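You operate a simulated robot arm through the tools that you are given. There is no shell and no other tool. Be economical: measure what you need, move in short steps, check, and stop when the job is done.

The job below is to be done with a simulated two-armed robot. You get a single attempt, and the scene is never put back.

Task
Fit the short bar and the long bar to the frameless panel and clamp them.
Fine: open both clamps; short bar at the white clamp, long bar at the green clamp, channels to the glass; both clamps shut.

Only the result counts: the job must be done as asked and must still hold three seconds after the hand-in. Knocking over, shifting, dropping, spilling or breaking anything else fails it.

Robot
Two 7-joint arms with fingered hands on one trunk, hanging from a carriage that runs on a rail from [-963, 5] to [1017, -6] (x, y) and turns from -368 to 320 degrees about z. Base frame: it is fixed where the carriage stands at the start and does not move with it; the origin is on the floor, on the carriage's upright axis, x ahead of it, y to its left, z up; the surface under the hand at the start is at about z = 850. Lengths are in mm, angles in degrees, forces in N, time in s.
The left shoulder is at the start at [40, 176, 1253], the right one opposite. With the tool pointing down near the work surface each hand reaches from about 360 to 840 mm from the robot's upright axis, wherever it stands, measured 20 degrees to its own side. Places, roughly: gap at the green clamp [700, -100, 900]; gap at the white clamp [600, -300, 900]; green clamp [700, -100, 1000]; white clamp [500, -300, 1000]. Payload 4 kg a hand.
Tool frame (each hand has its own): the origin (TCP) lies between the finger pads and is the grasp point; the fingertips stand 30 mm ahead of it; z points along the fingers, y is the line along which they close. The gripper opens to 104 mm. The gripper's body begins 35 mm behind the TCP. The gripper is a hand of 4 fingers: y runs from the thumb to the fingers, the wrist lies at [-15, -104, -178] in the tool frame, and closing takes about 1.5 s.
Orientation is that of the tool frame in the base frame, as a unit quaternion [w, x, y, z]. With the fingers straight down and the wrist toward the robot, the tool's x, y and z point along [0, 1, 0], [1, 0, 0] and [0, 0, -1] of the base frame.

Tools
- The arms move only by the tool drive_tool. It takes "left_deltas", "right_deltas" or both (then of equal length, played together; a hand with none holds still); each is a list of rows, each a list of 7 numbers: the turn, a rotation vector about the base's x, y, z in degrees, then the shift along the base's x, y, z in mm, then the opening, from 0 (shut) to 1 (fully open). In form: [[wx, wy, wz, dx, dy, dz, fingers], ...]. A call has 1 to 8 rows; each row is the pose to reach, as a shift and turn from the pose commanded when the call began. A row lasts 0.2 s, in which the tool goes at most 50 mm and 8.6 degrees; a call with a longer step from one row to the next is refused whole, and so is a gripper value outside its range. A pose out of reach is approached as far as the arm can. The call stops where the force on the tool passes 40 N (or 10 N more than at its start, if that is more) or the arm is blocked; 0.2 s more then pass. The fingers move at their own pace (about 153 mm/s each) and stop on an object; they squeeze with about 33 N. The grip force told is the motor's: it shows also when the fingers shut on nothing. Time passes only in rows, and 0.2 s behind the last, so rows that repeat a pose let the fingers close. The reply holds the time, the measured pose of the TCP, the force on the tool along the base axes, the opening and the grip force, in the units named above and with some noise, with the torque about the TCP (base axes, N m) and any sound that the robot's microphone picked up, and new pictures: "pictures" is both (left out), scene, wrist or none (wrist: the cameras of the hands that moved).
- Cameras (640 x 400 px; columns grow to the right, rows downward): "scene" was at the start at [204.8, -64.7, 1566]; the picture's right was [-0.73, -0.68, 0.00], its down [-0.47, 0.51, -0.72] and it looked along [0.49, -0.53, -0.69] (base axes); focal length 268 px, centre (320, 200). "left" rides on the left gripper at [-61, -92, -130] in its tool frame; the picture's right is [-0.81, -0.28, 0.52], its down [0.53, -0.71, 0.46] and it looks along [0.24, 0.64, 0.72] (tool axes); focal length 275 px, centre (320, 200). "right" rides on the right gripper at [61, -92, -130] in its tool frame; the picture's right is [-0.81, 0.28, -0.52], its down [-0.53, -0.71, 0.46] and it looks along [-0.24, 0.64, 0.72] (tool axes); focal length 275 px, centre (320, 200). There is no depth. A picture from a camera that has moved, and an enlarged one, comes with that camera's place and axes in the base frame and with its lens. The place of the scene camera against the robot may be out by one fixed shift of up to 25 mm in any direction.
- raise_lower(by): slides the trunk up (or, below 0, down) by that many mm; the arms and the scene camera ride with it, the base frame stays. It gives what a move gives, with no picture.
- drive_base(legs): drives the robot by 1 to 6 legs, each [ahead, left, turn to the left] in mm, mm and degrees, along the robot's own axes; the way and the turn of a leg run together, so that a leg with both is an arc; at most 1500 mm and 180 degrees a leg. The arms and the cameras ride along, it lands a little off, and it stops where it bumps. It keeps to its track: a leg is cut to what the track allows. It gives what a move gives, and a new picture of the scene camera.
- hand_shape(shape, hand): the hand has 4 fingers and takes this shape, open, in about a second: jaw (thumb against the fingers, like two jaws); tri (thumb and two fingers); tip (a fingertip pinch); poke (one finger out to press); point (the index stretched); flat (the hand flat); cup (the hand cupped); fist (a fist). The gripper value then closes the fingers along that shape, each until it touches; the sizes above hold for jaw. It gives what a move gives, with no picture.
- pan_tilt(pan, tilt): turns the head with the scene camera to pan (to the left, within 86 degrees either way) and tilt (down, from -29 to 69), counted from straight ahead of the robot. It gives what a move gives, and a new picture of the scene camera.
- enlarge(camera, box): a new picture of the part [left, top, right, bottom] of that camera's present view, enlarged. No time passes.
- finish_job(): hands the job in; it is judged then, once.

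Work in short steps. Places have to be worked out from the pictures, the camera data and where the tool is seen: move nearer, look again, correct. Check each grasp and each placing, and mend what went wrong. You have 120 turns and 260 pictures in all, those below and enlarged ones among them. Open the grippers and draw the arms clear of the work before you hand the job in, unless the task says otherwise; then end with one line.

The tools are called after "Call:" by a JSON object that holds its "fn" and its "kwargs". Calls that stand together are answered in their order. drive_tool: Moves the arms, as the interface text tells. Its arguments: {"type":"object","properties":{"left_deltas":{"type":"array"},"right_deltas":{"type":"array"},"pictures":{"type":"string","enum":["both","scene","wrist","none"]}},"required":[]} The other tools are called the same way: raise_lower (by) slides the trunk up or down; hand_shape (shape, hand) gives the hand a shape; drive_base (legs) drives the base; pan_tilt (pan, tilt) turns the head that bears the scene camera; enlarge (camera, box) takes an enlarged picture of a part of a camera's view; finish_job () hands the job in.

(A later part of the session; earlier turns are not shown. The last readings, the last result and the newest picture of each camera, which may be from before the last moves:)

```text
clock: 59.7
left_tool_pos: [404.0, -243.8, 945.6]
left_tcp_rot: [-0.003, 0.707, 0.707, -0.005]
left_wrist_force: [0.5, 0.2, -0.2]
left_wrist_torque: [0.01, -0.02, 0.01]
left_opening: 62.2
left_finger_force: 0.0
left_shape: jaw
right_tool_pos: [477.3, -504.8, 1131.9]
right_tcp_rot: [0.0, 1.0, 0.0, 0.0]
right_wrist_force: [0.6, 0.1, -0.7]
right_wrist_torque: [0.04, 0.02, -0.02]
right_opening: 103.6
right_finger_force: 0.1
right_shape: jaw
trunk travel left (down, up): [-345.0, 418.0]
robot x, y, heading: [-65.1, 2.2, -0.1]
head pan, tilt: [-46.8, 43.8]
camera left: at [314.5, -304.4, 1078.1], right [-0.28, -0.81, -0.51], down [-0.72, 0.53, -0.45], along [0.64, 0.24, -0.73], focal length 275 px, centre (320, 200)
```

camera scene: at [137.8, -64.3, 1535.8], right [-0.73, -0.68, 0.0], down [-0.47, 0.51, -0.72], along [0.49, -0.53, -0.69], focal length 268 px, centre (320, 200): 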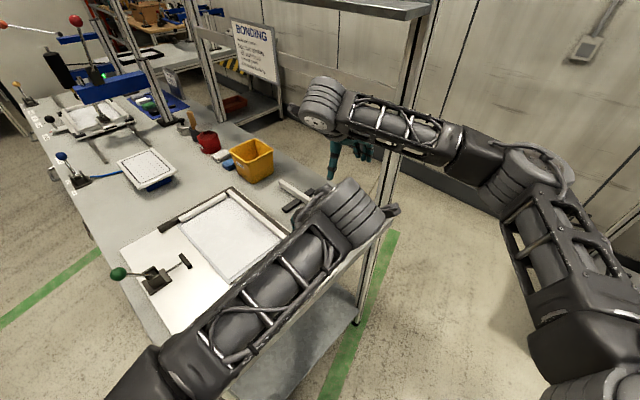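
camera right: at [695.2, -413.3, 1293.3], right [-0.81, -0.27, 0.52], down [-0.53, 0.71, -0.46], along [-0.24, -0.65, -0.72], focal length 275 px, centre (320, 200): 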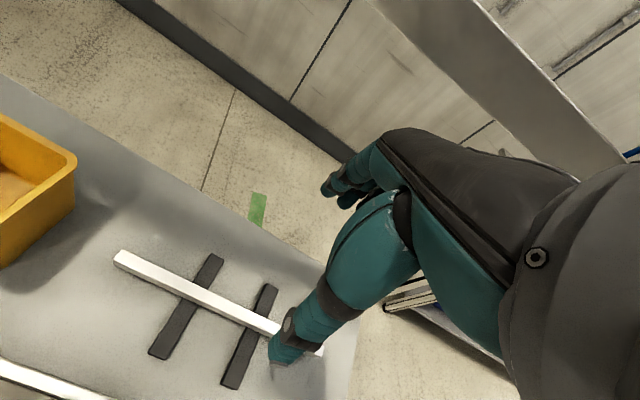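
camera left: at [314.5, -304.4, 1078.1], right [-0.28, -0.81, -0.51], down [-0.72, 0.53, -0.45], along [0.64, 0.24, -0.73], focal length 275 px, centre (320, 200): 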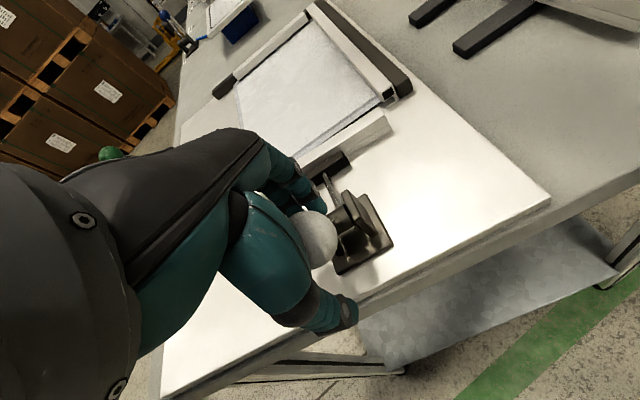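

I push the handle forward halfway and look at how the bar moves.

Call:
{"fn": "drive_tool", "kwargs": {"left_deltas": [[0, 0, 0, 12, 0, 5, 0.6], [0, 0, 0, 24, 0, 12, 0.6], [0, 0, 0, 36, 0, 18, 0.6], [0, 0, 0, 48, 0, 22, 0.6], [0, 0, 0, 58, 0, 24, 0.6]], "pictures": "wrist"}}

Call:
{"fn": "enlarge", "kwargs": {"camera": "left", "box": [230, 80, 430, 280]}}

```text
clock: 60.9
left_tool_pos: [463.3, -242.4, 969.5]
left_tcp_rot: [-0.002, 0.707, 0.707, -0.004]
left_wrist_force: [0.3, 1.0, 1.5]
left_wrist_torque: [-0.02, 0.06, -0.03]
left_opening: 63.0
left_finger_force: 0.1
left_shape: jaw
right_tool_pos: [477.7, -504.4, 1131.6]
right_tcp_rot: [0.0, 1.0, -0.001, 0.0]
right_wrist_force: [0.2, 1.0, 0.6]
right_wrist_torque: [0.01, 0.02, -0.01]
right_opening: 103.9
right_finger_force: 0.0
right_shape: jaw
trunk travel left (down, up): [-345.0, 418.0]
robot x, y, heading: [-66.6, 3.9, 0.1]
head pan, tilt: [-46.8, 43.8]
camera left: at [374.2, -303.8, 1101.8], right [-0.28, -0.81, -0.51], down [-0.72, 0.53, -0.45], along [0.64, 0.24, -0.73], focal length 275 px, centre (320, 200)
```

left: 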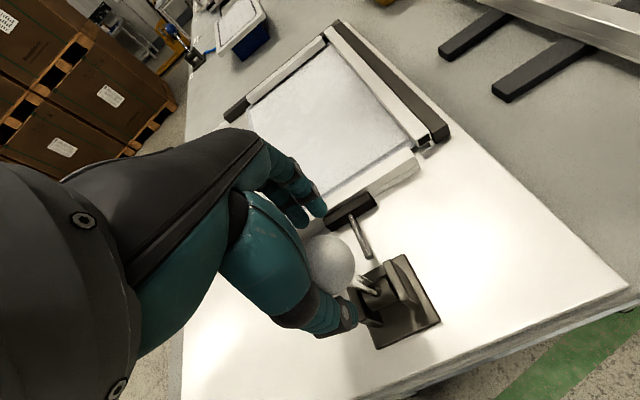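

```text
2.00 times, centred on (330, 180) of left
camera zoom: at [374.2, -303.8, 1101.8], right [-0.28, -0.81, -0.51], down [-0.72, 0.53, -0.45], along [0.64, 0.24, -0.73], focal length 551 px, centre (300, 240)
```

zoom: 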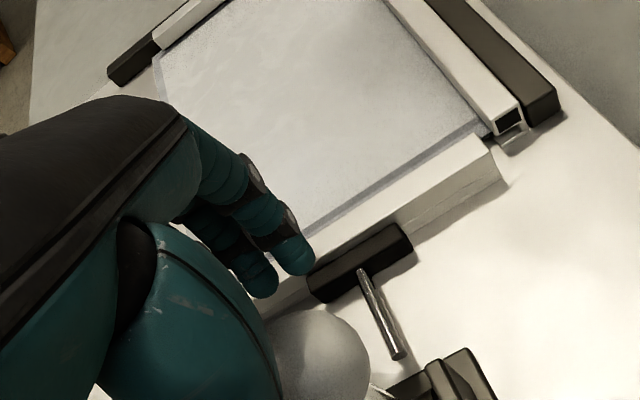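

The bar advances squarely toward the glass. I continue to the closed position.

Call:
{"fn": "drive_tool", "kwargs": {"left_deltas": [[0, 0, 0, 10, 0, 1, 0.6], [0, 0, 0, 20, 0, 0, 0.6], [0, 0, 0, 30, 0, -3, 0.6], [0, 0, 0, 38, 0, -6, 0.6]], "pictures": "wrist"}}

Call:
{"fn": "enlarge", "kwargs": {"camera": "left", "box": [230, 80, 430, 280]}}

```text
clock: 61.9
left_tool_pos: [501.1, -243.5, 963.2]
left_tcp_rot: [-0.003, 0.706, 0.708, -0.006]
left_wrist_force: [-0.9, -0.4, 0.0]
left_wrist_torque: [0.01, 0.03, 0.03]
left_opening: 62.5
left_finger_force: 0.1
left_shape: jaw
right_tool_pos: [478.3, -504.3, 1131.8]
right_tcp_rot: [0.0, 1.0, 0.0, 0.0]
right_wrist_force: [1.1, -0.8, -0.9]
right_wrist_torque: [0.0, -0.02, 0.01]
right_opening: 103.8
right_finger_force: 0.2
right_shape: jaw
trunk travel left (down, up): [-345.0, 418.0]
robot x, y, heading: [-62.4, 2.4, -0.2]
head pan, tilt: [-46.8, 43.8]
camera left: at [411.3, -304.0, 1095.2], right [-0.28, -0.81, -0.51], down [-0.72, 0.53, -0.45], along [0.64, 0.24, -0.73], focal length 275 px, centre (320, 200)
```

left: 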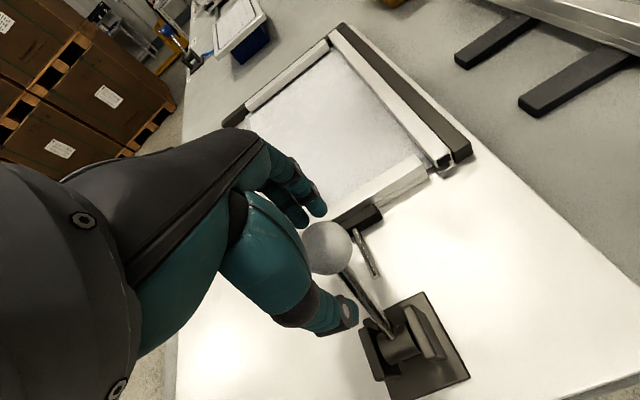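

```text
2.00 times, centred on (330, 180) of left
camera zoom: at [411.3, -304.0, 1095.2], right [-0.28, -0.81, -0.51], down [-0.72, 0.53, -0.45], along [0.64, 0.24, -0.73], focal length 551 px, centre (300, 240)
```

zoom: 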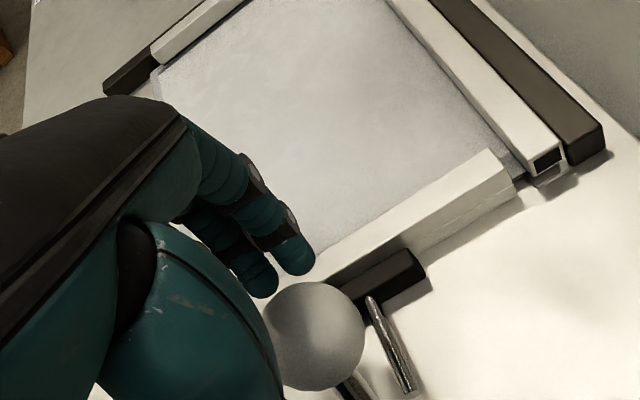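

The bar is seated over the glass edge and the handle is forward. I push slightly more to make sure it's fully shut.

Call:
{"fn": "drive_tool", "kwargs": {"left_deltas": [[0, 0, 0, 5, 0, -2, 0.6], [0, 0, 0, 9, 0, -4, 0.6], [0, 0, 0, 13, 0, -6, 0.6]], "pictures": "wrist"}}

Call:
{"fn": "enlarge", "kwargs": {"camera": "left", "box": [230, 80, 430, 280]}}

```text
clock: 62.7
left_tool_pos: [506.0, -243.1, 961.4]
left_tcp_rot: [-0.003, 0.706, 0.709, -0.006]
left_wrist_force: [-0.3, -0.6, -0.1]
left_wrist_torque: [0.02, -0.03, 0.0]
left_opening: 62.6
left_finger_force: 0.1
left_shape: jaw
left hand out of reach, approached as far as the arm can: row 2, 3
right_tool_pos: [478.3, -504.0, 1132.3]
right_tcp_rot: [0.001, 1.0, 0.0, 0.0]
right_wrist_force: [-0.3, 0.0, 0.2]
right_wrist_torque: [-0.03, -0.02, -0.02]
right_opening: 103.8
right_finger_force: 0.1
right_shape: jaw
trunk travel left (down, up): [-345.0, 418.0]
robot x, y, heading: [-66.3, 0.6, 0.0]
head pan, tilt: [-46.8, 43.8]
camera left: at [416.6, -303.2, 1093.7], right [-0.28, -0.81, -0.51], down [-0.72, 0.53, -0.45], along [0.64, 0.24, -0.73], focal length 275 px, centre (320, 200)
```

left: 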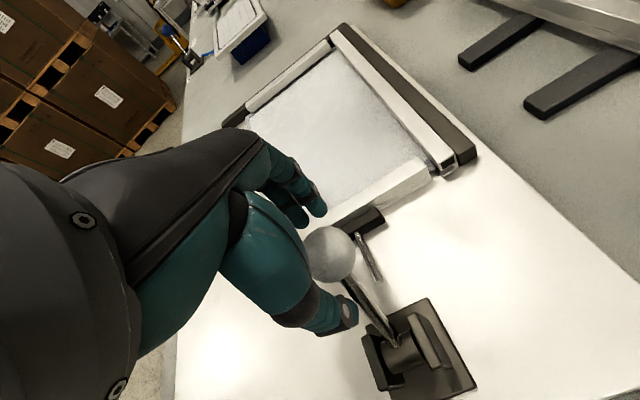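

```text
2.00 times, centred on (330, 180) of left
camera zoom: at [416.6, -303.2, 1093.7], right [-0.28, -0.81, -0.51], down [-0.72, 0.53, -0.45], along [0.64, 0.24, -0.73], focal length 551 px, centre (300, 240)
```

zoom: 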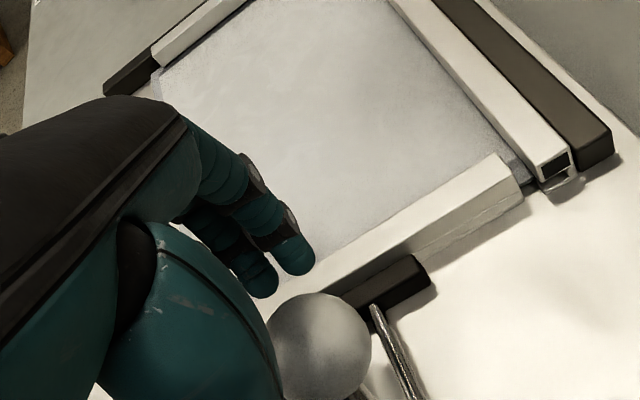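

White clamp is shut with the short bar seated. I lift the left hand clear to the left side, then drive the base forward for the long bar.

Call:
{"fn": "drive_tool", "kwargs": {"left_deltas": [[0, 0, 0, -4, 0, 40, 0.7], [0, 0, 0, -4, 0, 85, 0.8], [0, 0, 0, -4, 10, 130, 1], [0, 0, 0, -10, 50, 150, 1], [0, 0, 0, -20, 95, 160, 1], [0, 0, 0, -30, 140, 160, 1], [0, 0, 0, -40, 185, 160, 1], [0, 0, 0, -50, 230, 160, 1]], "pictures": "none"}}

Call:
{"fn": "drive_base", "kwargs": {"legs": [[130, 0, 0]]}}

Call:
{"fn": "enlarge", "kwargs": {"camera": "scene", "box": [120, 190, 380, 370]}}

```text
clock: 64.5
left_tool_pos: [454.7, -10.3, 1121.5]
left_tcp_rot: [-0.003, 0.706, 0.708, -0.003]
left_wrist_force: [0.2, -0.3, -0.7]
left_wrist_torque: [-0.02, 0.02, 0.0]
left_opening: 103.9
left_finger_force: 0.1
left_shape: jaw
right_tool_pos: [477.5, -503.3, 1131.3]
right_tcp_rot: [-0.001, 1.0, 0.0, -0.001]
right_wrist_force: [0.3, 0.3, 0.1]
right_wrist_torque: [0.0, 0.04, 0.01]
right_opening: 103.9
right_finger_force: 0.1
right_shape: jaw
trunk travel left (down, up): [-345.0, 418.0]
robot x, y, heading: [-69.7, 1.8, 0.1]
head pan, tilt: [-46.8, 43.8]
```

```text
clock: 65.8
left_tool_pos: [586.6, -11.6, 1121.3]
left_tcp_rot: [-0.003, 0.706, 0.708, -0.005]
left_wrist_force: [-0.1, 0.8, 0.2]
left_wrist_torque: [0.0, 0.02, -0.03]
left_opening: 103.6
left_finger_force: 0.0
left_shape: jaw
right_tool_pos: [609.8, -505.0, 1132.5]
right_tcp_rot: [0.001, 1.0, 0.001, -0.001]
right_wrist_force: [-0.2, 0.2, -0.3]
right_wrist_torque: [-0.01, 0.0, 0.0]
right_opening: 103.7
right_finger_force: 0.2
right_shape: jaw
trunk travel left (down, up): [-345.0, 418.0]
robot x, y, heading: [63.7, 0.2, 0.0]
head pan, tilt: [-46.8, 43.8]
camera scene: at [270.1, -64.7, 1536.2], right [-0.73, -0.69, 0.0], down [-0.47, 0.5, -0.72], along [0.5, -0.53, -0.69], focal length 268 px, centre (320, 200)
```

scene: 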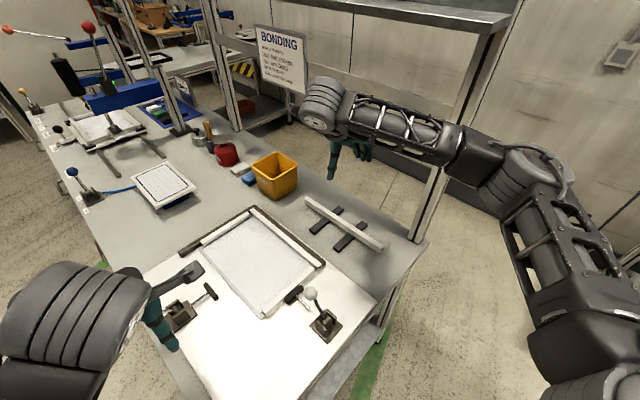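

```text
2.22 times, centred on (250, 280) of scene
camera zoom: at [270.1, -64.7, 1536.2], right [-0.73, -0.69, 0.0], down [-0.47, 0.5, -0.72], along [0.5, -0.53, -0.69], focal length 596 px, centre (476, 22)
```

zoom: 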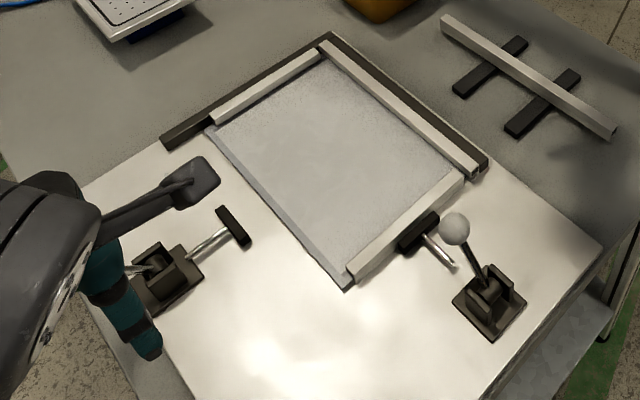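

Short bar is well seated. Now the long bar: I move the right hand above it at x≈568 and descend partway, jaws narrowed.

Call:
{"fn": "drive_tool", "kwargs": {"right_deltas": [[0, 0, 0, -20, -4, -30, 0.7], [0, 0, 0, -42, -8, -70, 0.4], [0, 0, 0, -42, -8, -115, 0.35], [0, 0, 0, -42, -8, -150, 0.35], [0, 0, 0, -42, -8, -180, 0.35]], "pictures": "wrist"}}

Call:
{"fn": "enlarge", "kwargs": {"camera": "right", "box": [200, 140, 420, 340]}}

Call:
{"fn": "enlarge", "kwargs": {"camera": "right", "box": [50, 40, 270, 240]}}

```text
clock: 67.0
left_tool_pos: [586.7, -11.9, 1121.4]
left_tcp_rot: [-0.003, 0.706, 0.708, -0.006]
left_wrist_force: [0.3, 0.4, 0.0]
left_wrist_torque: [0.01, -0.01, -0.02]
left_opening: 103.7
left_finger_force: 0.1
left_shape: jaw
right_tool_pos: [566.9, -511.7, 951.4]
right_tcp_rot: [0.0, 1.0, 0.001, 0.001]
right_wrist_force: [0.3, 0.3, -0.4]
right_wrist_torque: [0.02, -0.01, -0.02]
right_opening: 37.1
right_finger_force: 0.1
right_shape: jaw
trunk travel left (down, up): [-345.0, 418.0]
robot x, y, heading: [65.9, 0.8, 0.4]
head pan, tilt: [-46.8, 43.8]
camera right: at [626.2, -418.9, 1083.9], right [-0.81, -0.28, 0.52], down [-0.53, 0.71, -0.46], along [-0.24, -0.64, -0.73], focal length 275 px, centre (320, 200)
```

right: 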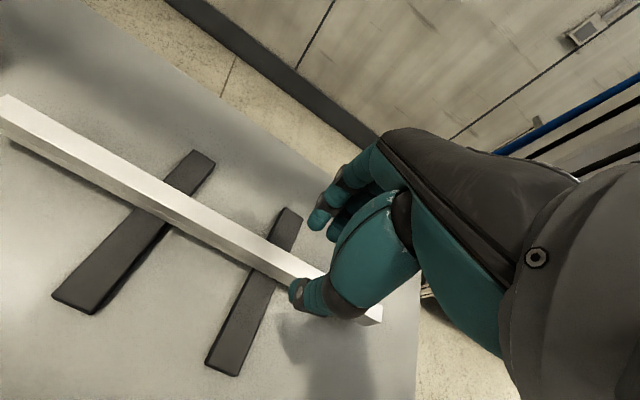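

```text
2.00 times, centred on (310, 240) of right
camera zoom: at [626.2, -418.9, 1083.9], right [-0.81, -0.28, 0.52], down [-0.53, 0.71, -0.46], along [-0.24, -0.64, -0.73], focal length 551 px, centre (340, 120)
```

zoom: 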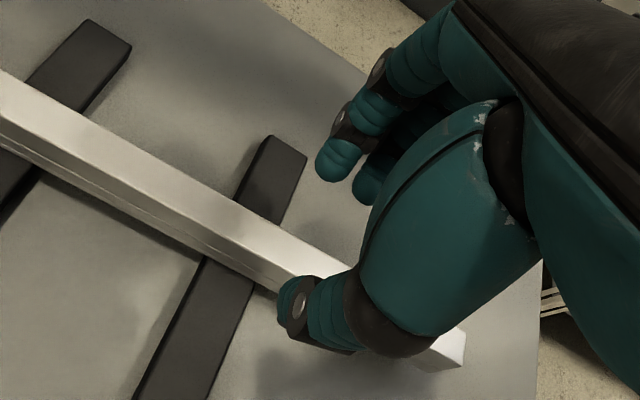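

```text
2.00 times, centred on (160, 140) of right
camera zoom: at [626.2, -418.9, 1083.9], right [-0.81, -0.28, 0.52], down [-0.53, 0.71, -0.46], along [-0.24, -0.64, -0.73], focal length 551 px, centre (640, 320)
```

zoom: 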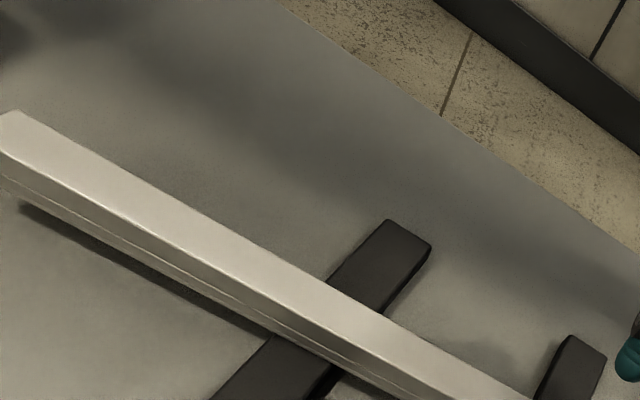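

I zoom at the near end to get the bar's true length and centre.

Call:
{"fn": "enlarge", "kwargs": {"camera": "right", "box": [340, 290, 400, 340]}}

Call:
{"fn": "enlarge", "kwargs": {"camera": "right", "box": [0, 80, 60, 140]}}

```text
8.00 times, centred on (370, 315) of right
camera zoom: at [626.2, -418.9, 1083.9], right [-0.81, -0.28, 0.52], down [-0.53, 0.71, -0.46], along [-0.24, -0.64, -0.73], focal length 2202 px, centre (-80, -720)
```

zoom: 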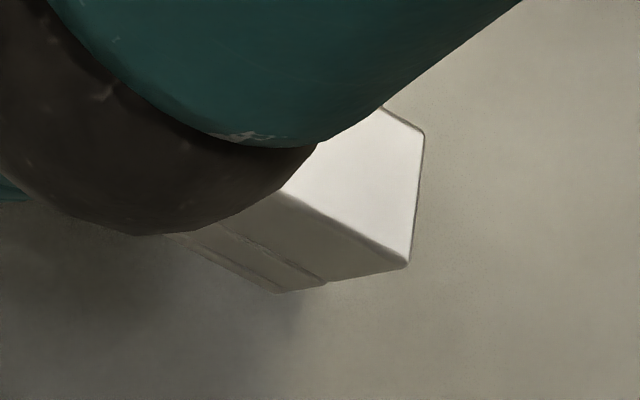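

```text
6.67 times, centred on (30, 110) of right
camera zoom: at [626.2, -418.9, 1083.9], right [-0.81, -0.28, 0.52], down [-0.53, 0.71, -0.46], along [-0.24, -0.64, -0.73], focal length 1835 px, centre (2253, 800)
```

zoom: 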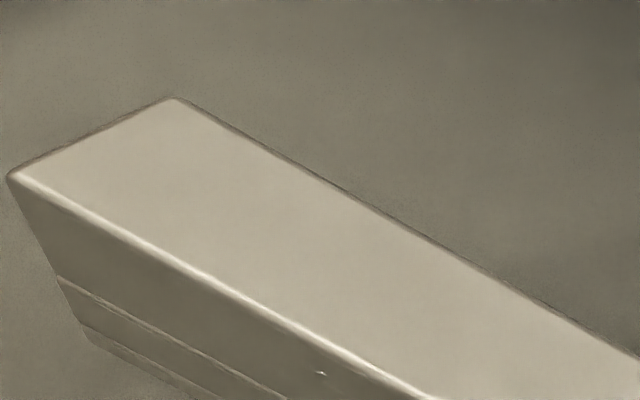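

Long bar: x 472–775 (centre 623), y≈-515 at my grip point, ~0.8° yaw. I correct, descend to z≈903 and close.

Call:
{"fn": "drive_tool", "kwargs": {"right_deltas": [[0, 0, 0.8, 0, -3, -15, 0.33], [0, 0, 0.8, 0, -3, -32, 0.33], [0, 0, 0.8, 0, -3, -48, 0.33], [0, 0, 0.8, 0, -3, -48, 0.2], [0, 0, 0.8, 0, -3, -48, 0], [0, 0, 0.8, 0, -3, -48, 0], [0, 0, 0.8, 0, -3, -48, 0], [0, 0, 0.8, 0, -3, -48, 0]], "pictures": "wrist"}}

Call:
{"fn": "enlarge", "kwargs": {"camera": "right", "box": [200, 120, 440, 340]}}

```text
clock: 68.8
left_tool_pos: [586.7, -12.9, 1121.1]
left_tcp_rot: [-0.004, 0.706, 0.708, -0.006]
left_wrist_force: [0.3, 0.2, -0.8]
left_wrist_torque: [-0.01, 0.01, 0.0]
left_opening: 103.8
left_finger_force: 0.1
left_shape: jaw
right_tool_pos: [566.5, -513.5, 904.4]
right_tcp_rot: [-0.001, 1.0, 0.008, 0.0]
right_wrist_force: [0.5, 0.7, 0.1]
right_wrist_torque: [0.03, 0.0, 0.07]
right_opening: 9.6
right_finger_force: 32.7
right_shape: jaw
trunk travel left (down, up): [-345.0, 418.0]
robot x, y, heading: [63.5, 1.8, -0.3]
head pan, tilt: [-46.8, 43.8]
camera right: at [625.0, -421.8, 1035.8], right [-0.81, -0.29, 0.52], down [-0.54, 0.7, -0.46], along [-0.23, -0.65, -0.72], focal length 275 px, centre (320, 200)
```

right: 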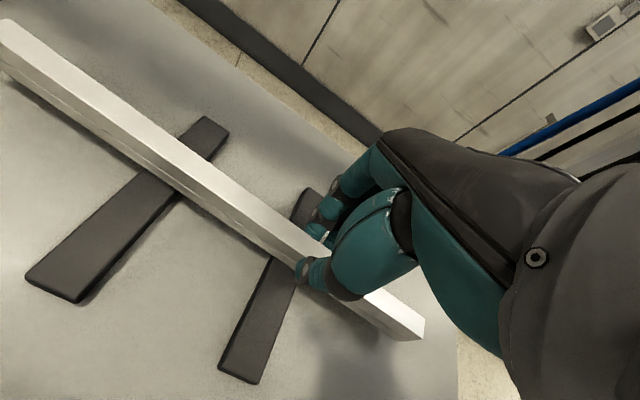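

```text
1.82 times, centred on (320, 230) of right
camera zoom: at [625.0, -421.8, 1035.8], right [-0.81, -0.29, 0.52], down [-0.54, 0.7, -0.46], along [-0.23, -0.65, -0.72], focal length 500 px, centre (320, 146)
```

zoom: 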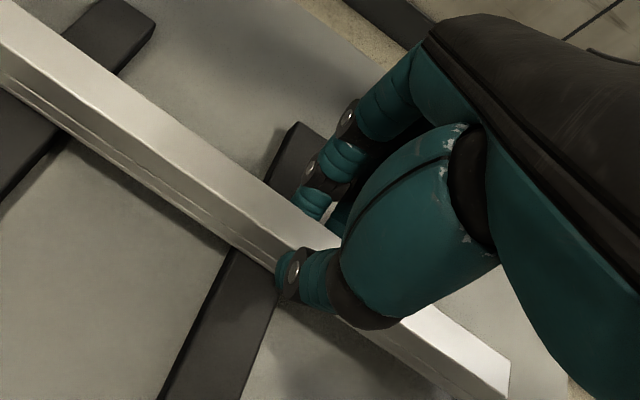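

Grip looks good with no side force. I lift carefully and check.

Call:
{"fn": "drive_tool", "kwargs": {"right_deltas": [[0, 0, 0, 0, 0, 4, 0], [0, 0, 0, 0, 0, 12, 0], [0, 0, 0, 0, 0, 25, 0], [0, 0, 0, 0, 0, 45, 0]], "pictures": "wrist"}}

Call:
{"fn": "enlarge", "kwargs": {"camera": "right", "box": [200, 120, 440, 350]}}

```text
clock: 69.8
left_tool_pos: [587.0, -12.0, 1121.1]
left_tcp_rot: [-0.003, 0.706, 0.708, -0.006]
left_wrist_force: [0.8, -0.5, -0.8]
left_wrist_torque: [-0.03, -0.01, -0.03]
left_opening: 104.1
left_finger_force: 0.2
left_shape: jaw
right_tool_pos: [569.6, -514.5, 949.0]
right_tcp_rot: [0.0, 1.0, 0.008, 0.0]
right_wrist_force: [0.4, -0.5, -0.7]
right_wrist_torque: [0.0, 0.05, -0.01]
right_opening: 9.3
right_finger_force: 33.5
right_shape: jaw
trunk travel left (down, up): [-345.0, 418.0]
robot x, y, heading: [63.5, -0.6, -0.2]
head pan, tilt: [-46.8, 43.8]
camera right: at [627.7, -421.3, 1080.7], right [-0.81, -0.29, 0.52], down [-0.54, 0.7, -0.46], along [-0.23, -0.65, -0.72], focal length 275 px, centre (320, 200)
```

right: 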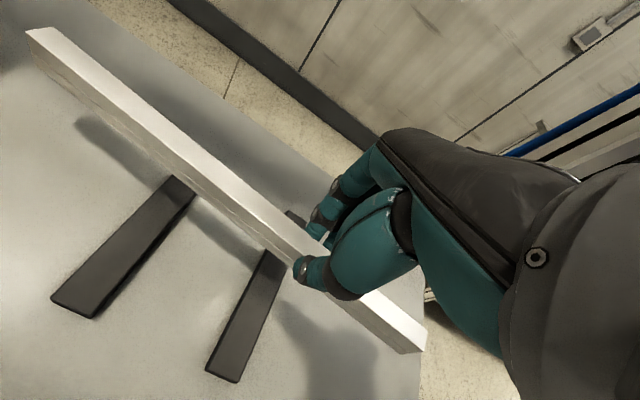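

```text
1.74 times, centred on (320, 235) of right
camera zoom: at [627.7, -421.3, 1080.7], right [-0.81, -0.29, 0.52], down [-0.54, 0.7, -0.46], along [-0.23, -0.65, -0.72], focal length 479 px, centre (320, 139)
```

zoom: 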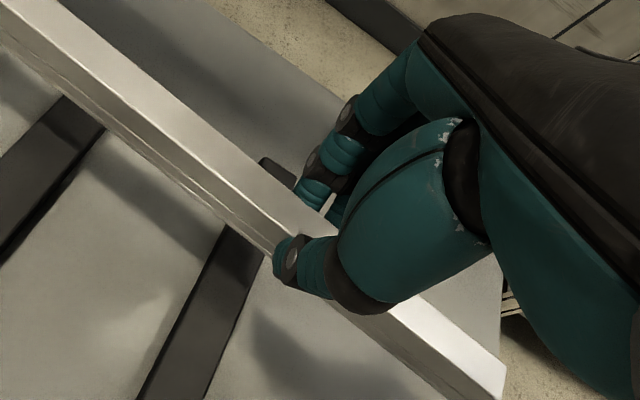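

The long bar is held. I raise it above everything and carry it toward the green side, moving the left hand out of the way.

Call:
{"fn": "drive_tool", "kwargs": {"left_deltas": [[0, 0, 0, 0, 40, 0, 1], [0, 0, 0, 0, 80, 0, 1], [0, 0, 0, 0, 120, 0, 1], [0, 0, 0, -10, 160, 0, 1], [0, 0, 0, -20, 200, 0, 1], [0, 0, 0, -30, 230, 0, 1], [0, 0, 0, -30, 230, 0, 1], [0, 0, 0, -30, 230, 0, 1]], "right_deltas": [[0, 0, 0, 0, 0, 40, 0], [0, 0, 0, 0, 0, 85, 0], [0, 0, 0, 5, 20, 120, 0], [0, 0, 0, 20, 60, 130, 0], [0, 0, 0, 30, 105, 130, 0], [0, 0, 0, 40, 150, 130, 0], [0, 0, 0, 50, 195, 130, 0], [0, 0, 0, 60, 240, 130, 0]], "pictures": "scene"}}

```text
clock: 71.5
left_tool_pos: [556.6, 220.3, 1121.2]
left_tcp_rot: [-0.003, 0.706, 0.708, -0.005]
left_wrist_force: [0.1, 0.1, 0.5]
left_wrist_torque: [-0.02, 0.0, 0.01]
left_opening: 103.6
left_finger_force: 0.0
left_shape: jaw
right_tool_pos: [632.7, -272.7, 1079.7]
right_tcp_rot: [0.0, 1.0, 0.007, 0.0]
right_wrist_force: [-0.3, -0.1, -0.4]
right_wrist_torque: [0.0, 0.06, 0.02]
right_opening: 9.3
right_finger_force: 33.2
right_shape: jaw
trunk travel left (down, up): [-345.0, 418.0]
robot x, y, heading: [61.7, 0.8, 0.3]
head pan, tilt: [-46.8, 43.8]
camera scene: at [269.7, -64.2, 1536.0], right [-0.73, -0.69, 0.0], down [-0.47, 0.5, -0.72], along [0.49, -0.52, -0.69], focal length 268 px, centre (320, 200)
```

scene: 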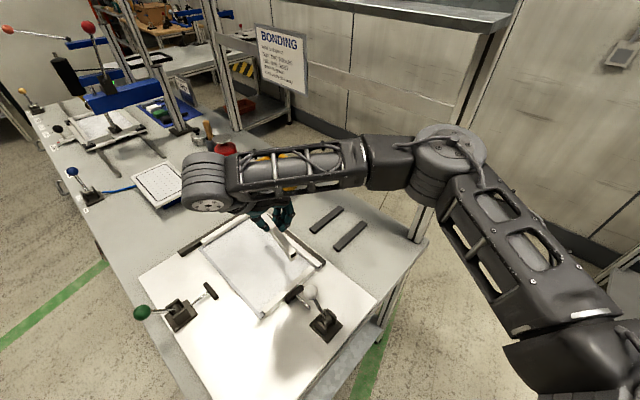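

Continuing toward the green side at height; I look with the wrist camera for geometry.

Call:
{"fn": "drive_tool", "kwargs": {"right_deltas": [[0, 0, 0, 6, 40, 0, 0], [0, 0, 0, 12, 80, 0, 0], [0, 0, 0, 18, 115, 0, 0], [0, 0, 0, 24, 145, 0, 0], [0, 0, 0, 24, 145, 0, 0]], "pictures": "both"}}

Call:
{"fn": "enlarge", "kwargs": {"camera": "right", "box": [0, 20, 300, 260]}}

Call:
{"fn": "enlarge", "kwargs": {"camera": "right", "box": [200, 150, 460, 390]}}

```text
clock: 72.8
left_tool_pos: [556.5, 219.2, 1118.8]
left_tcp_rot: [-0.003, 0.706, 0.708, -0.006]
left_wrist_force: [-0.4, 0.4, 0.0]
left_wrist_torque: [0.01, -0.02, -0.01]
left_opening: 103.7
left_finger_force: 0.0
left_shape: jaw
right_tool_pos: [651.9, -130.0, 1079.6]
right_tcp_rot: [0.001, 1.0, 0.008, 0.0]
right_wrist_force: [0.2, 0.5, -1.0]
right_wrist_torque: [0.0, 0.05, -0.01]
right_opening: 9.3
right_finger_force: 33.0
right_shape: jaw
trunk travel left (down, up): [-345.0, 418.0]
robot x, y, heading: [62.7, 2.0, 0.0]
head pan, tilt: [-46.8, 43.8]
camera scene: at [269.4, -64.8, 1536.0], right [-0.73, -0.69, 0.0], down [-0.47, 0.5, -0.72], along [0.49, -0.53, -0.69], focal length 268 px, centre (320, 200)
camera right: at [710.5, -36.9, 1210.4], right [-0.81, -0.29, 0.52], down [-0.54, 0.71, -0.46], along [-0.23, -0.65, -0.72], focal length 275 px, centre (320, 200)
```

scene: 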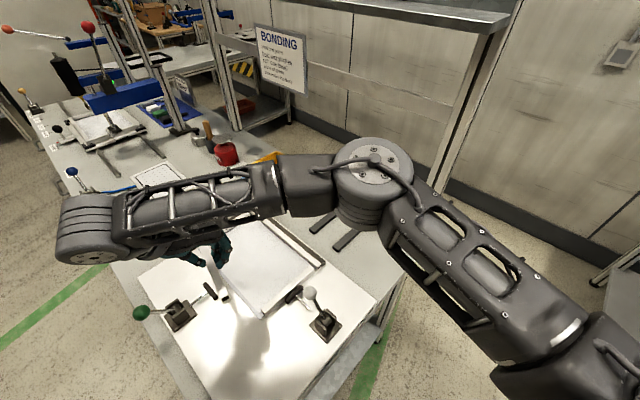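
right: 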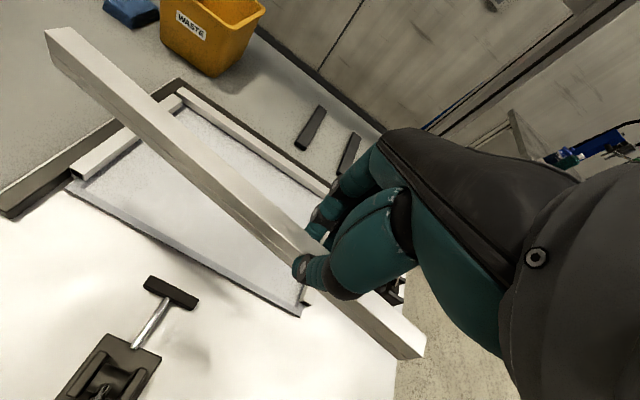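

```text
1.67 times, centred on (150, 140) of right
camera zoom: at [710.5, -36.9, 1210.4], right [-0.81, -0.29, 0.52], down [-0.54, 0.71, -0.46], along [-0.23, -0.65, -0.72], focal length 459 px, centre (603, 300)
```

zoom: 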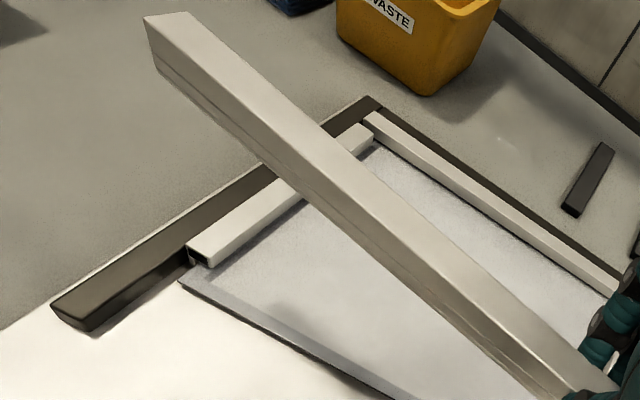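

```text
1.67 times, centred on (330, 270) of right
camera zoom: at [710.5, -36.9, 1210.4], right [-0.81, -0.29, 0.52], down [-0.54, 0.71, -0.46], along [-0.23, -0.65, -0.72], focal length 459 px, centre (303, 83)
```

zoom: 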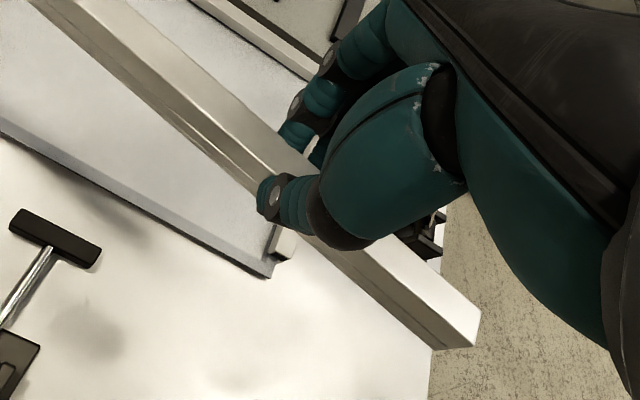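

Glass edge is at y≈-154.7, the green pad front at y≈-117, x 690–744. The held bar is yawed about -13° and drooping ~3.5°; I correct both and re-measure.

Call:
{"fn": "drive_tool", "kwargs": {"right_deltas": [[0, -1.7, 6.5, 0, 0, 0, 0], [0, -3.5, 13, 0, 0, 0, 0], [0, -3.5, 13, 0, 0, 0, 0]], "pictures": "wrist"}}

Call:
{"fn": "enlarge", "kwargs": {"camera": "right", "box": [20, 10, 140, 120]}}

Call:
{"fn": "enlarge", "kwargs": {"camera": "right", "box": [350, 280, 450, 380]}}

```text
clock: 73.5
left_tool_pos: [556.4, 218.9, 1119.0]
left_tcp_rot: [-0.003, 0.706, 0.708, -0.005]
left_wrist_force: [-0.4, -0.5, 0.7]
left_wrist_torque: [0.05, 0.01, 0.03]
left_opening: 103.6
left_finger_force: 0.0
left_shape: jaw
right_tool_pos: [650.7, -129.4, 1079.4]
right_tcp_rot: [0.002, 0.992, 0.122, 0.03]
right_wrist_force: [0.4, 0.0, -1.3]
right_wrist_torque: [0.02, 0.04, -0.04]
right_opening: 9.3
right_finger_force: 32.7
right_shape: jaw
trunk travel left (down, up): [-345.0, 418.0]
robot x, y, heading: [66.9, -3.0, 0.3]
head pan, tilt: [-46.8, 43.8]
camera right: at [679.8, -26.9, 1213.5], right [-0.75, -0.47, 0.47], down [-0.66, 0.57, -0.49], along [-0.04, -0.68, -0.73], focal length 275 px, centre (320, 200)
```

right: 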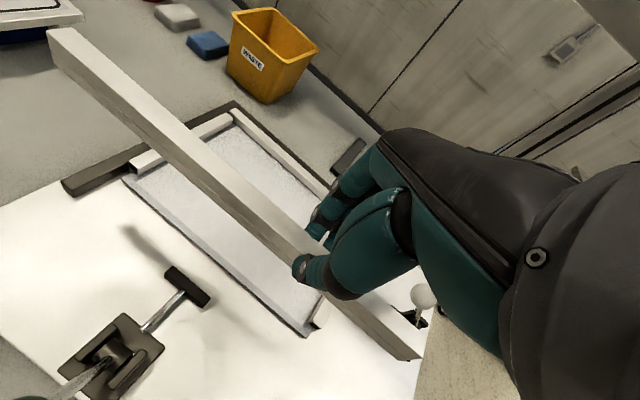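

```text
3.64 times, centred on (80, 65) of right
camera zoom: at [679.8, -26.9, 1213.5], right [-0.75, -0.47, 0.47], down [-0.66, 0.57, -0.49], along [-0.04, -0.68, -0.73], focal length 1001 px, centre (1193, 691)
```

zoom: 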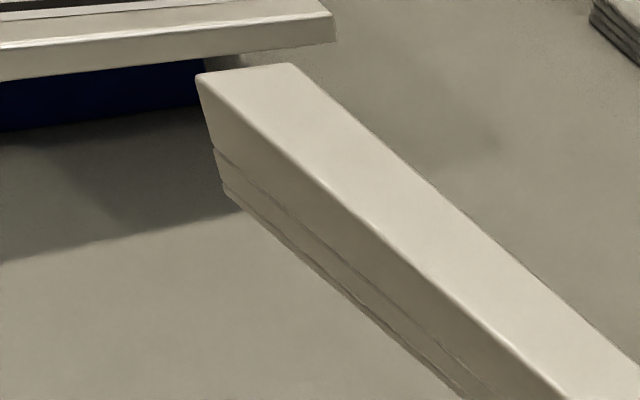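

```text
4.00 times, centred on (400, 330) of right
camera zoom: at [679.8, -26.9, 1213.5], right [-0.75, -0.47, 0.47], down [-0.66, 0.57, -0.49], along [-0.04, -0.68, -0.73], focal length 1101 px, centre (0, -320)
```

zoom: 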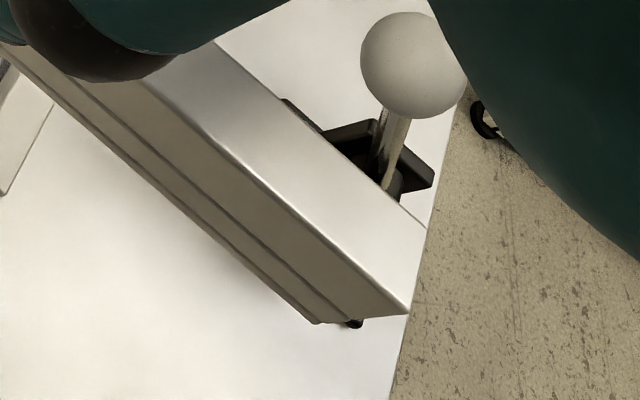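

Now the bar is level and parallel: outer face y≈-119, near end x≈556, bottom z≈1043. I make small trims and descend to just above the board.

Call:
{"fn": "drive_tool", "kwargs": {"right_deltas": [[0, 0.7, -0.5, 5, -1.5, -30, 0], [0, 0.7, -0.5, 5, -1.5, -75, 0], [0, 0.7, -0.5, 5, -1.5, -115, 0], [0, 0.7, -0.5, 5, -1.5, -145, 0], [0, 0.7, -0.5, 5, -1.5, -160, 0], [0, 0.7, -0.5, 5, -1.5, -160, 0]], "pictures": "wrist"}}

Call:
{"fn": "enlarge", "kwargs": {"camera": "right", "box": [20, 0, 240, 190]}}

Call:
{"fn": "enlarge", "kwargs": {"camera": "right", "box": [240, 190, 460, 390]}}

```text
clock: 75.0
left_tool_pos: [555.7, 219.7, 1119.9]
left_tcp_rot: [-0.003, 0.705, 0.709, -0.006]
left_wrist_force: [-0.5, -0.8, 0.8]
left_wrist_torque: [-0.02, 0.0, 0.0]
left_opening: 103.5
left_finger_force: 0.1
left_shape: jaw
right_tool_pos: [655.4, -132.2, 918.4]
right_tcp_rot: [0.0, 0.993, 0.116, 0.024]
right_wrist_force: [0.1, 0.0, -1.1]
right_wrist_torque: [0.0, 0.08, 0.01]
right_opening: 9.2
right_finger_force: 33.1
right_shape: jaw
trunk travel left (down, up): [-345.0, 418.0]
robot x, y, heading: [63.2, 2.5, -0.0]
head pan, tilt: [-46.8, 43.8]
camera right: at [685.2, -29.3, 1052.6], right [-0.75, -0.46, 0.48], down [-0.66, 0.57, -0.48], along [-0.05, -0.68, -0.73], focal length 275 px, centre (320, 200)
```

right: 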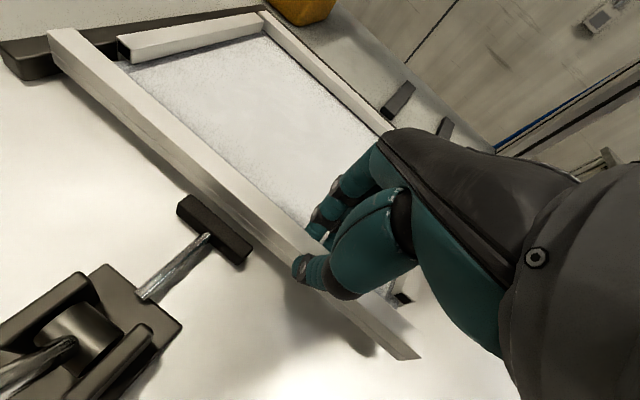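

```text
2.11 times, centred on (130, 95) of right
camera zoom: at [685.2, -29.3, 1052.6], right [-0.75, -0.46, 0.48], down [-0.66, 0.57, -0.48], along [-0.05, -0.68, -0.73], focal length 580 px, centre (720, 421)
```

zoom: 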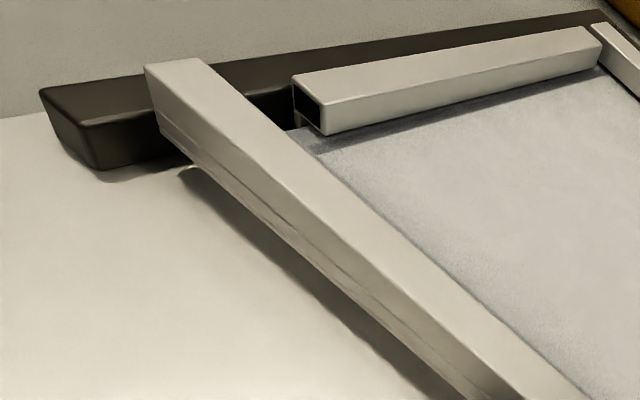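

```text
2.00 times, centred on (350, 290) of right
camera zoom: at [685.2, -29.3, 1052.6], right [-0.75, -0.46, 0.48], down [-0.66, 0.57, -0.48], along [-0.05, -0.68, -0.73], focal length 551 px, centre (260, 20)
```

zoom: 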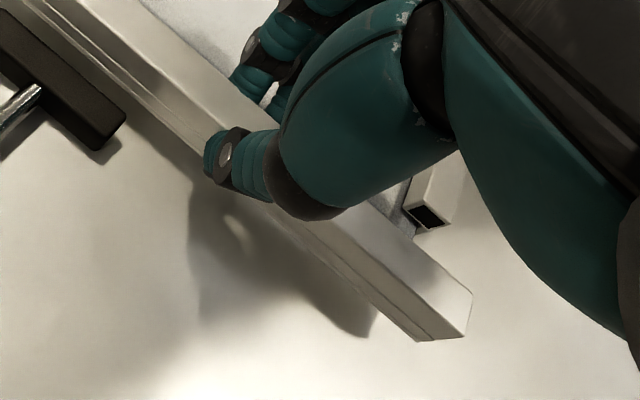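

Everything lines up (far end x≈863, near 560, outer face y≈-122). I lower the last 20 mm gently.

Call:
{"fn": "drive_tool", "kwargs": {"right_deltas": [[0, 0, 0, 1, 1, -7, 0], [0, 0, 0, 1, 1, -13, 0], [0, 0, 0, 1, 1, -17, 0], [0, 0, 0, 1, 1, -20, 0]], "pictures": "wrist"}}

Call:
{"fn": "enlarge", "kwargs": {"camera": "right", "box": [20, 0, 240, 190]}}

Call:
{"fn": "enlarge", "kwargs": {"camera": "right", "box": [240, 190, 460, 390]}}

```text
clock: 76.0
left_tool_pos: [556.3, 219.8, 1121.3]
left_tcp_rot: [-0.002, 0.706, 0.709, -0.005]
left_wrist_force: [-0.2, 0.5, 0.3]
left_wrist_torque: [-0.02, -0.01, 0.03]
left_opening: 103.9
left_finger_force: 0.0
left_shape: jaw
right_tool_pos: [656.4, -129.7, 901.4]
right_tcp_rot: [-0.001, 0.993, 0.116, 0.026]
right_wrist_force: [-12.2, 1.3, 24.6]
right_wrist_torque: [0.09, 0.29, -0.02]
right_opening: 10.2
right_finger_force: 33.3
right_shape: jaw
trunk travel left (down, up): [-345.0, 418.0]
robot x, y, heading: [64.1, -0.9, 0.2]
head pan, tilt: [-46.8, 43.8]
camera right: at [687.6, -28.6, 1036.0], right [-0.75, -0.46, 0.48], down [-0.66, 0.57, -0.49], along [-0.05, -0.68, -0.73], focal length 275 px, centre (320, 200)
```

right: 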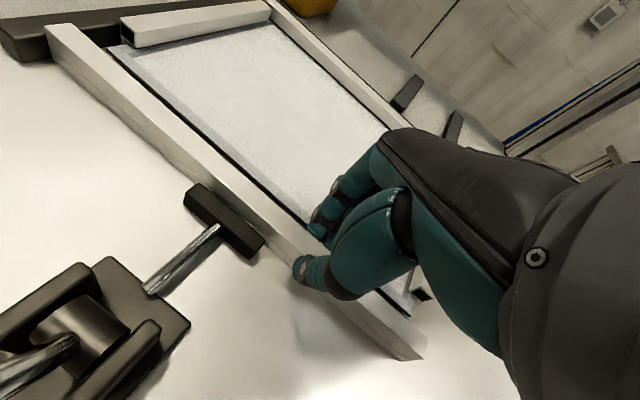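

```text
2.11 times, centred on (130, 95) of right
camera zoom: at [687.6, -28.6, 1036.0], right [-0.75, -0.46, 0.48], down [-0.66, 0.57, -0.49], along [-0.05, -0.68, -0.73], focal length 580 px, centre (720, 421)
```

zoom: 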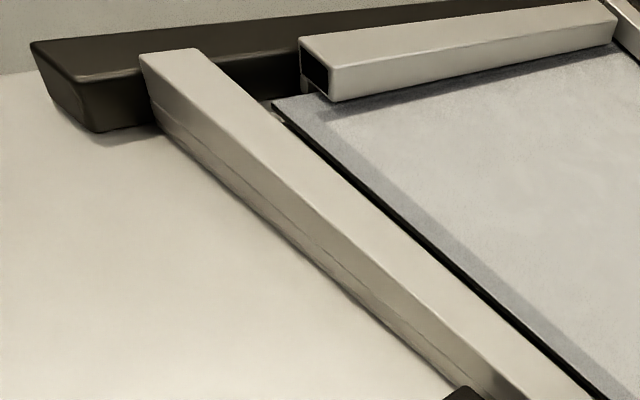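

```text
2.00 times, centred on (350, 290) of right
camera zoom: at [687.6, -28.6, 1036.0], right [-0.75, -0.46, 0.48], down [-0.66, 0.57, -0.49], along [-0.05, -0.68, -0.73], focal length 551 px, centre (260, 20)
```

zoom: 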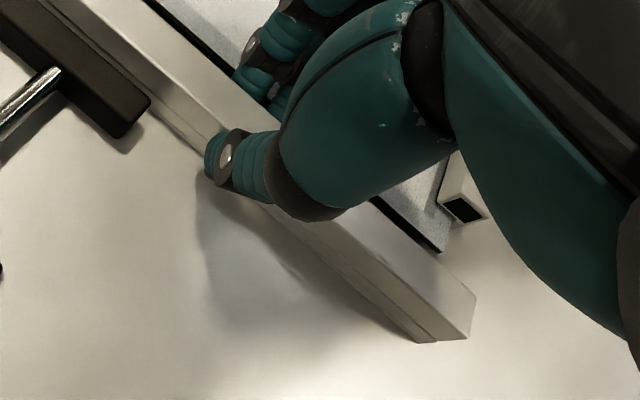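

The far end is touching down first (25 N). I ease up slightly, then open a little to let it settle flat and lift away.

Call:
{"fn": "drive_tool", "kwargs": {"right_deltas": [[0, 0, 0, -2, 0, 1, 0], [0, 0, 0, -2, 0, 0, 0.1], [0, 0, 0, -2, 0, 0, 0.18], [0, 0, 0, -2, 0, 0, 0.2], [0, 0, 0, -2, 0, 8, 0.2], [0, 0, 0, -2, 0, 20, 0.2], [0, 0, 0, -2, 0, 45, 0.25], [0, 0, 0, -2, 0, 85, 0.3]], "pictures": "wrist"}}

Call:
{"fn": "enlarge", "kwargs": {"camera": "right", "box": [40, 60, 460, 380]}}

```text
clock: 77.8
left_tool_pos: [555.7, 218.6, 1120.4]
left_tcp_rot: [-0.003, 0.706, 0.709, -0.004]
left_wrist_force: [0.4, -0.3, 0.0]
left_wrist_torque: [0.04, -0.01, 0.04]
left_opening: 103.6
left_finger_force: 0.2
left_shape: jaw
right_tool_pos: [652.8, -131.3, 985.3]
right_tcp_rot: [0.0, 0.993, 0.116, 0.025]
right_wrist_force: [-0.3, 0.3, 0.1]
right_wrist_torque: [-0.01, -0.01, -0.02]
right_opening: 31.0
right_finger_force: 0.0
right_shape: jaw
trunk travel left (down, up): [-345.0, 418.0]
robot x, y, heading: [67.8, -0.2, 0.4]
head pan, tilt: [-46.8, 43.8]
camera right: at [684.2, -28.2, 1118.9], right [-0.75, -0.46, 0.48], down [-0.66, 0.57, -0.48], along [-0.05, -0.68, -0.73], focal length 275 px, centre (320, 200)
```

right: 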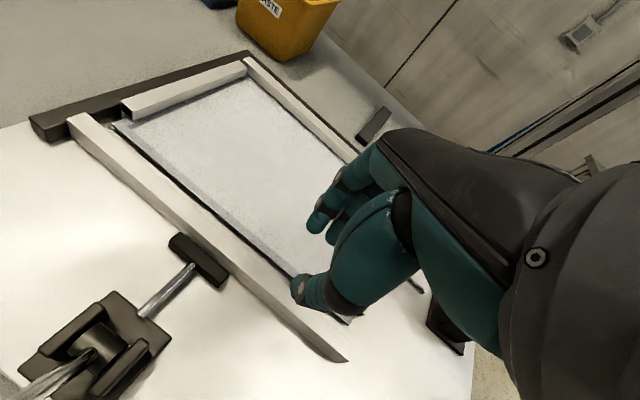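

```text
1.25 times, centred on (250, 220) of right
camera zoom: at [684.2, -28.2, 1118.9], right [-0.75, -0.46, 0.48], down [-0.66, 0.57, -0.48], along [-0.05, -0.68, -0.73], focal length 344 px, centre (408, 175)
```

zoom: 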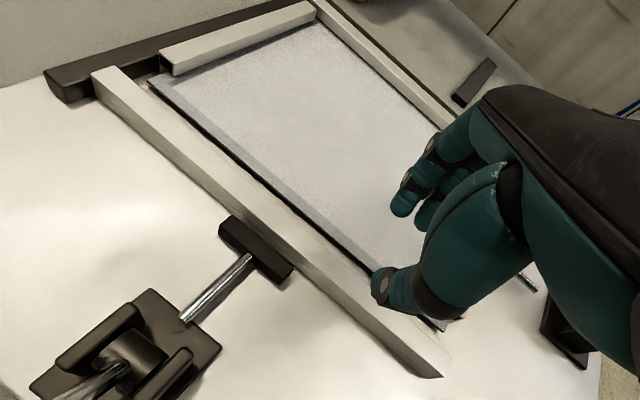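

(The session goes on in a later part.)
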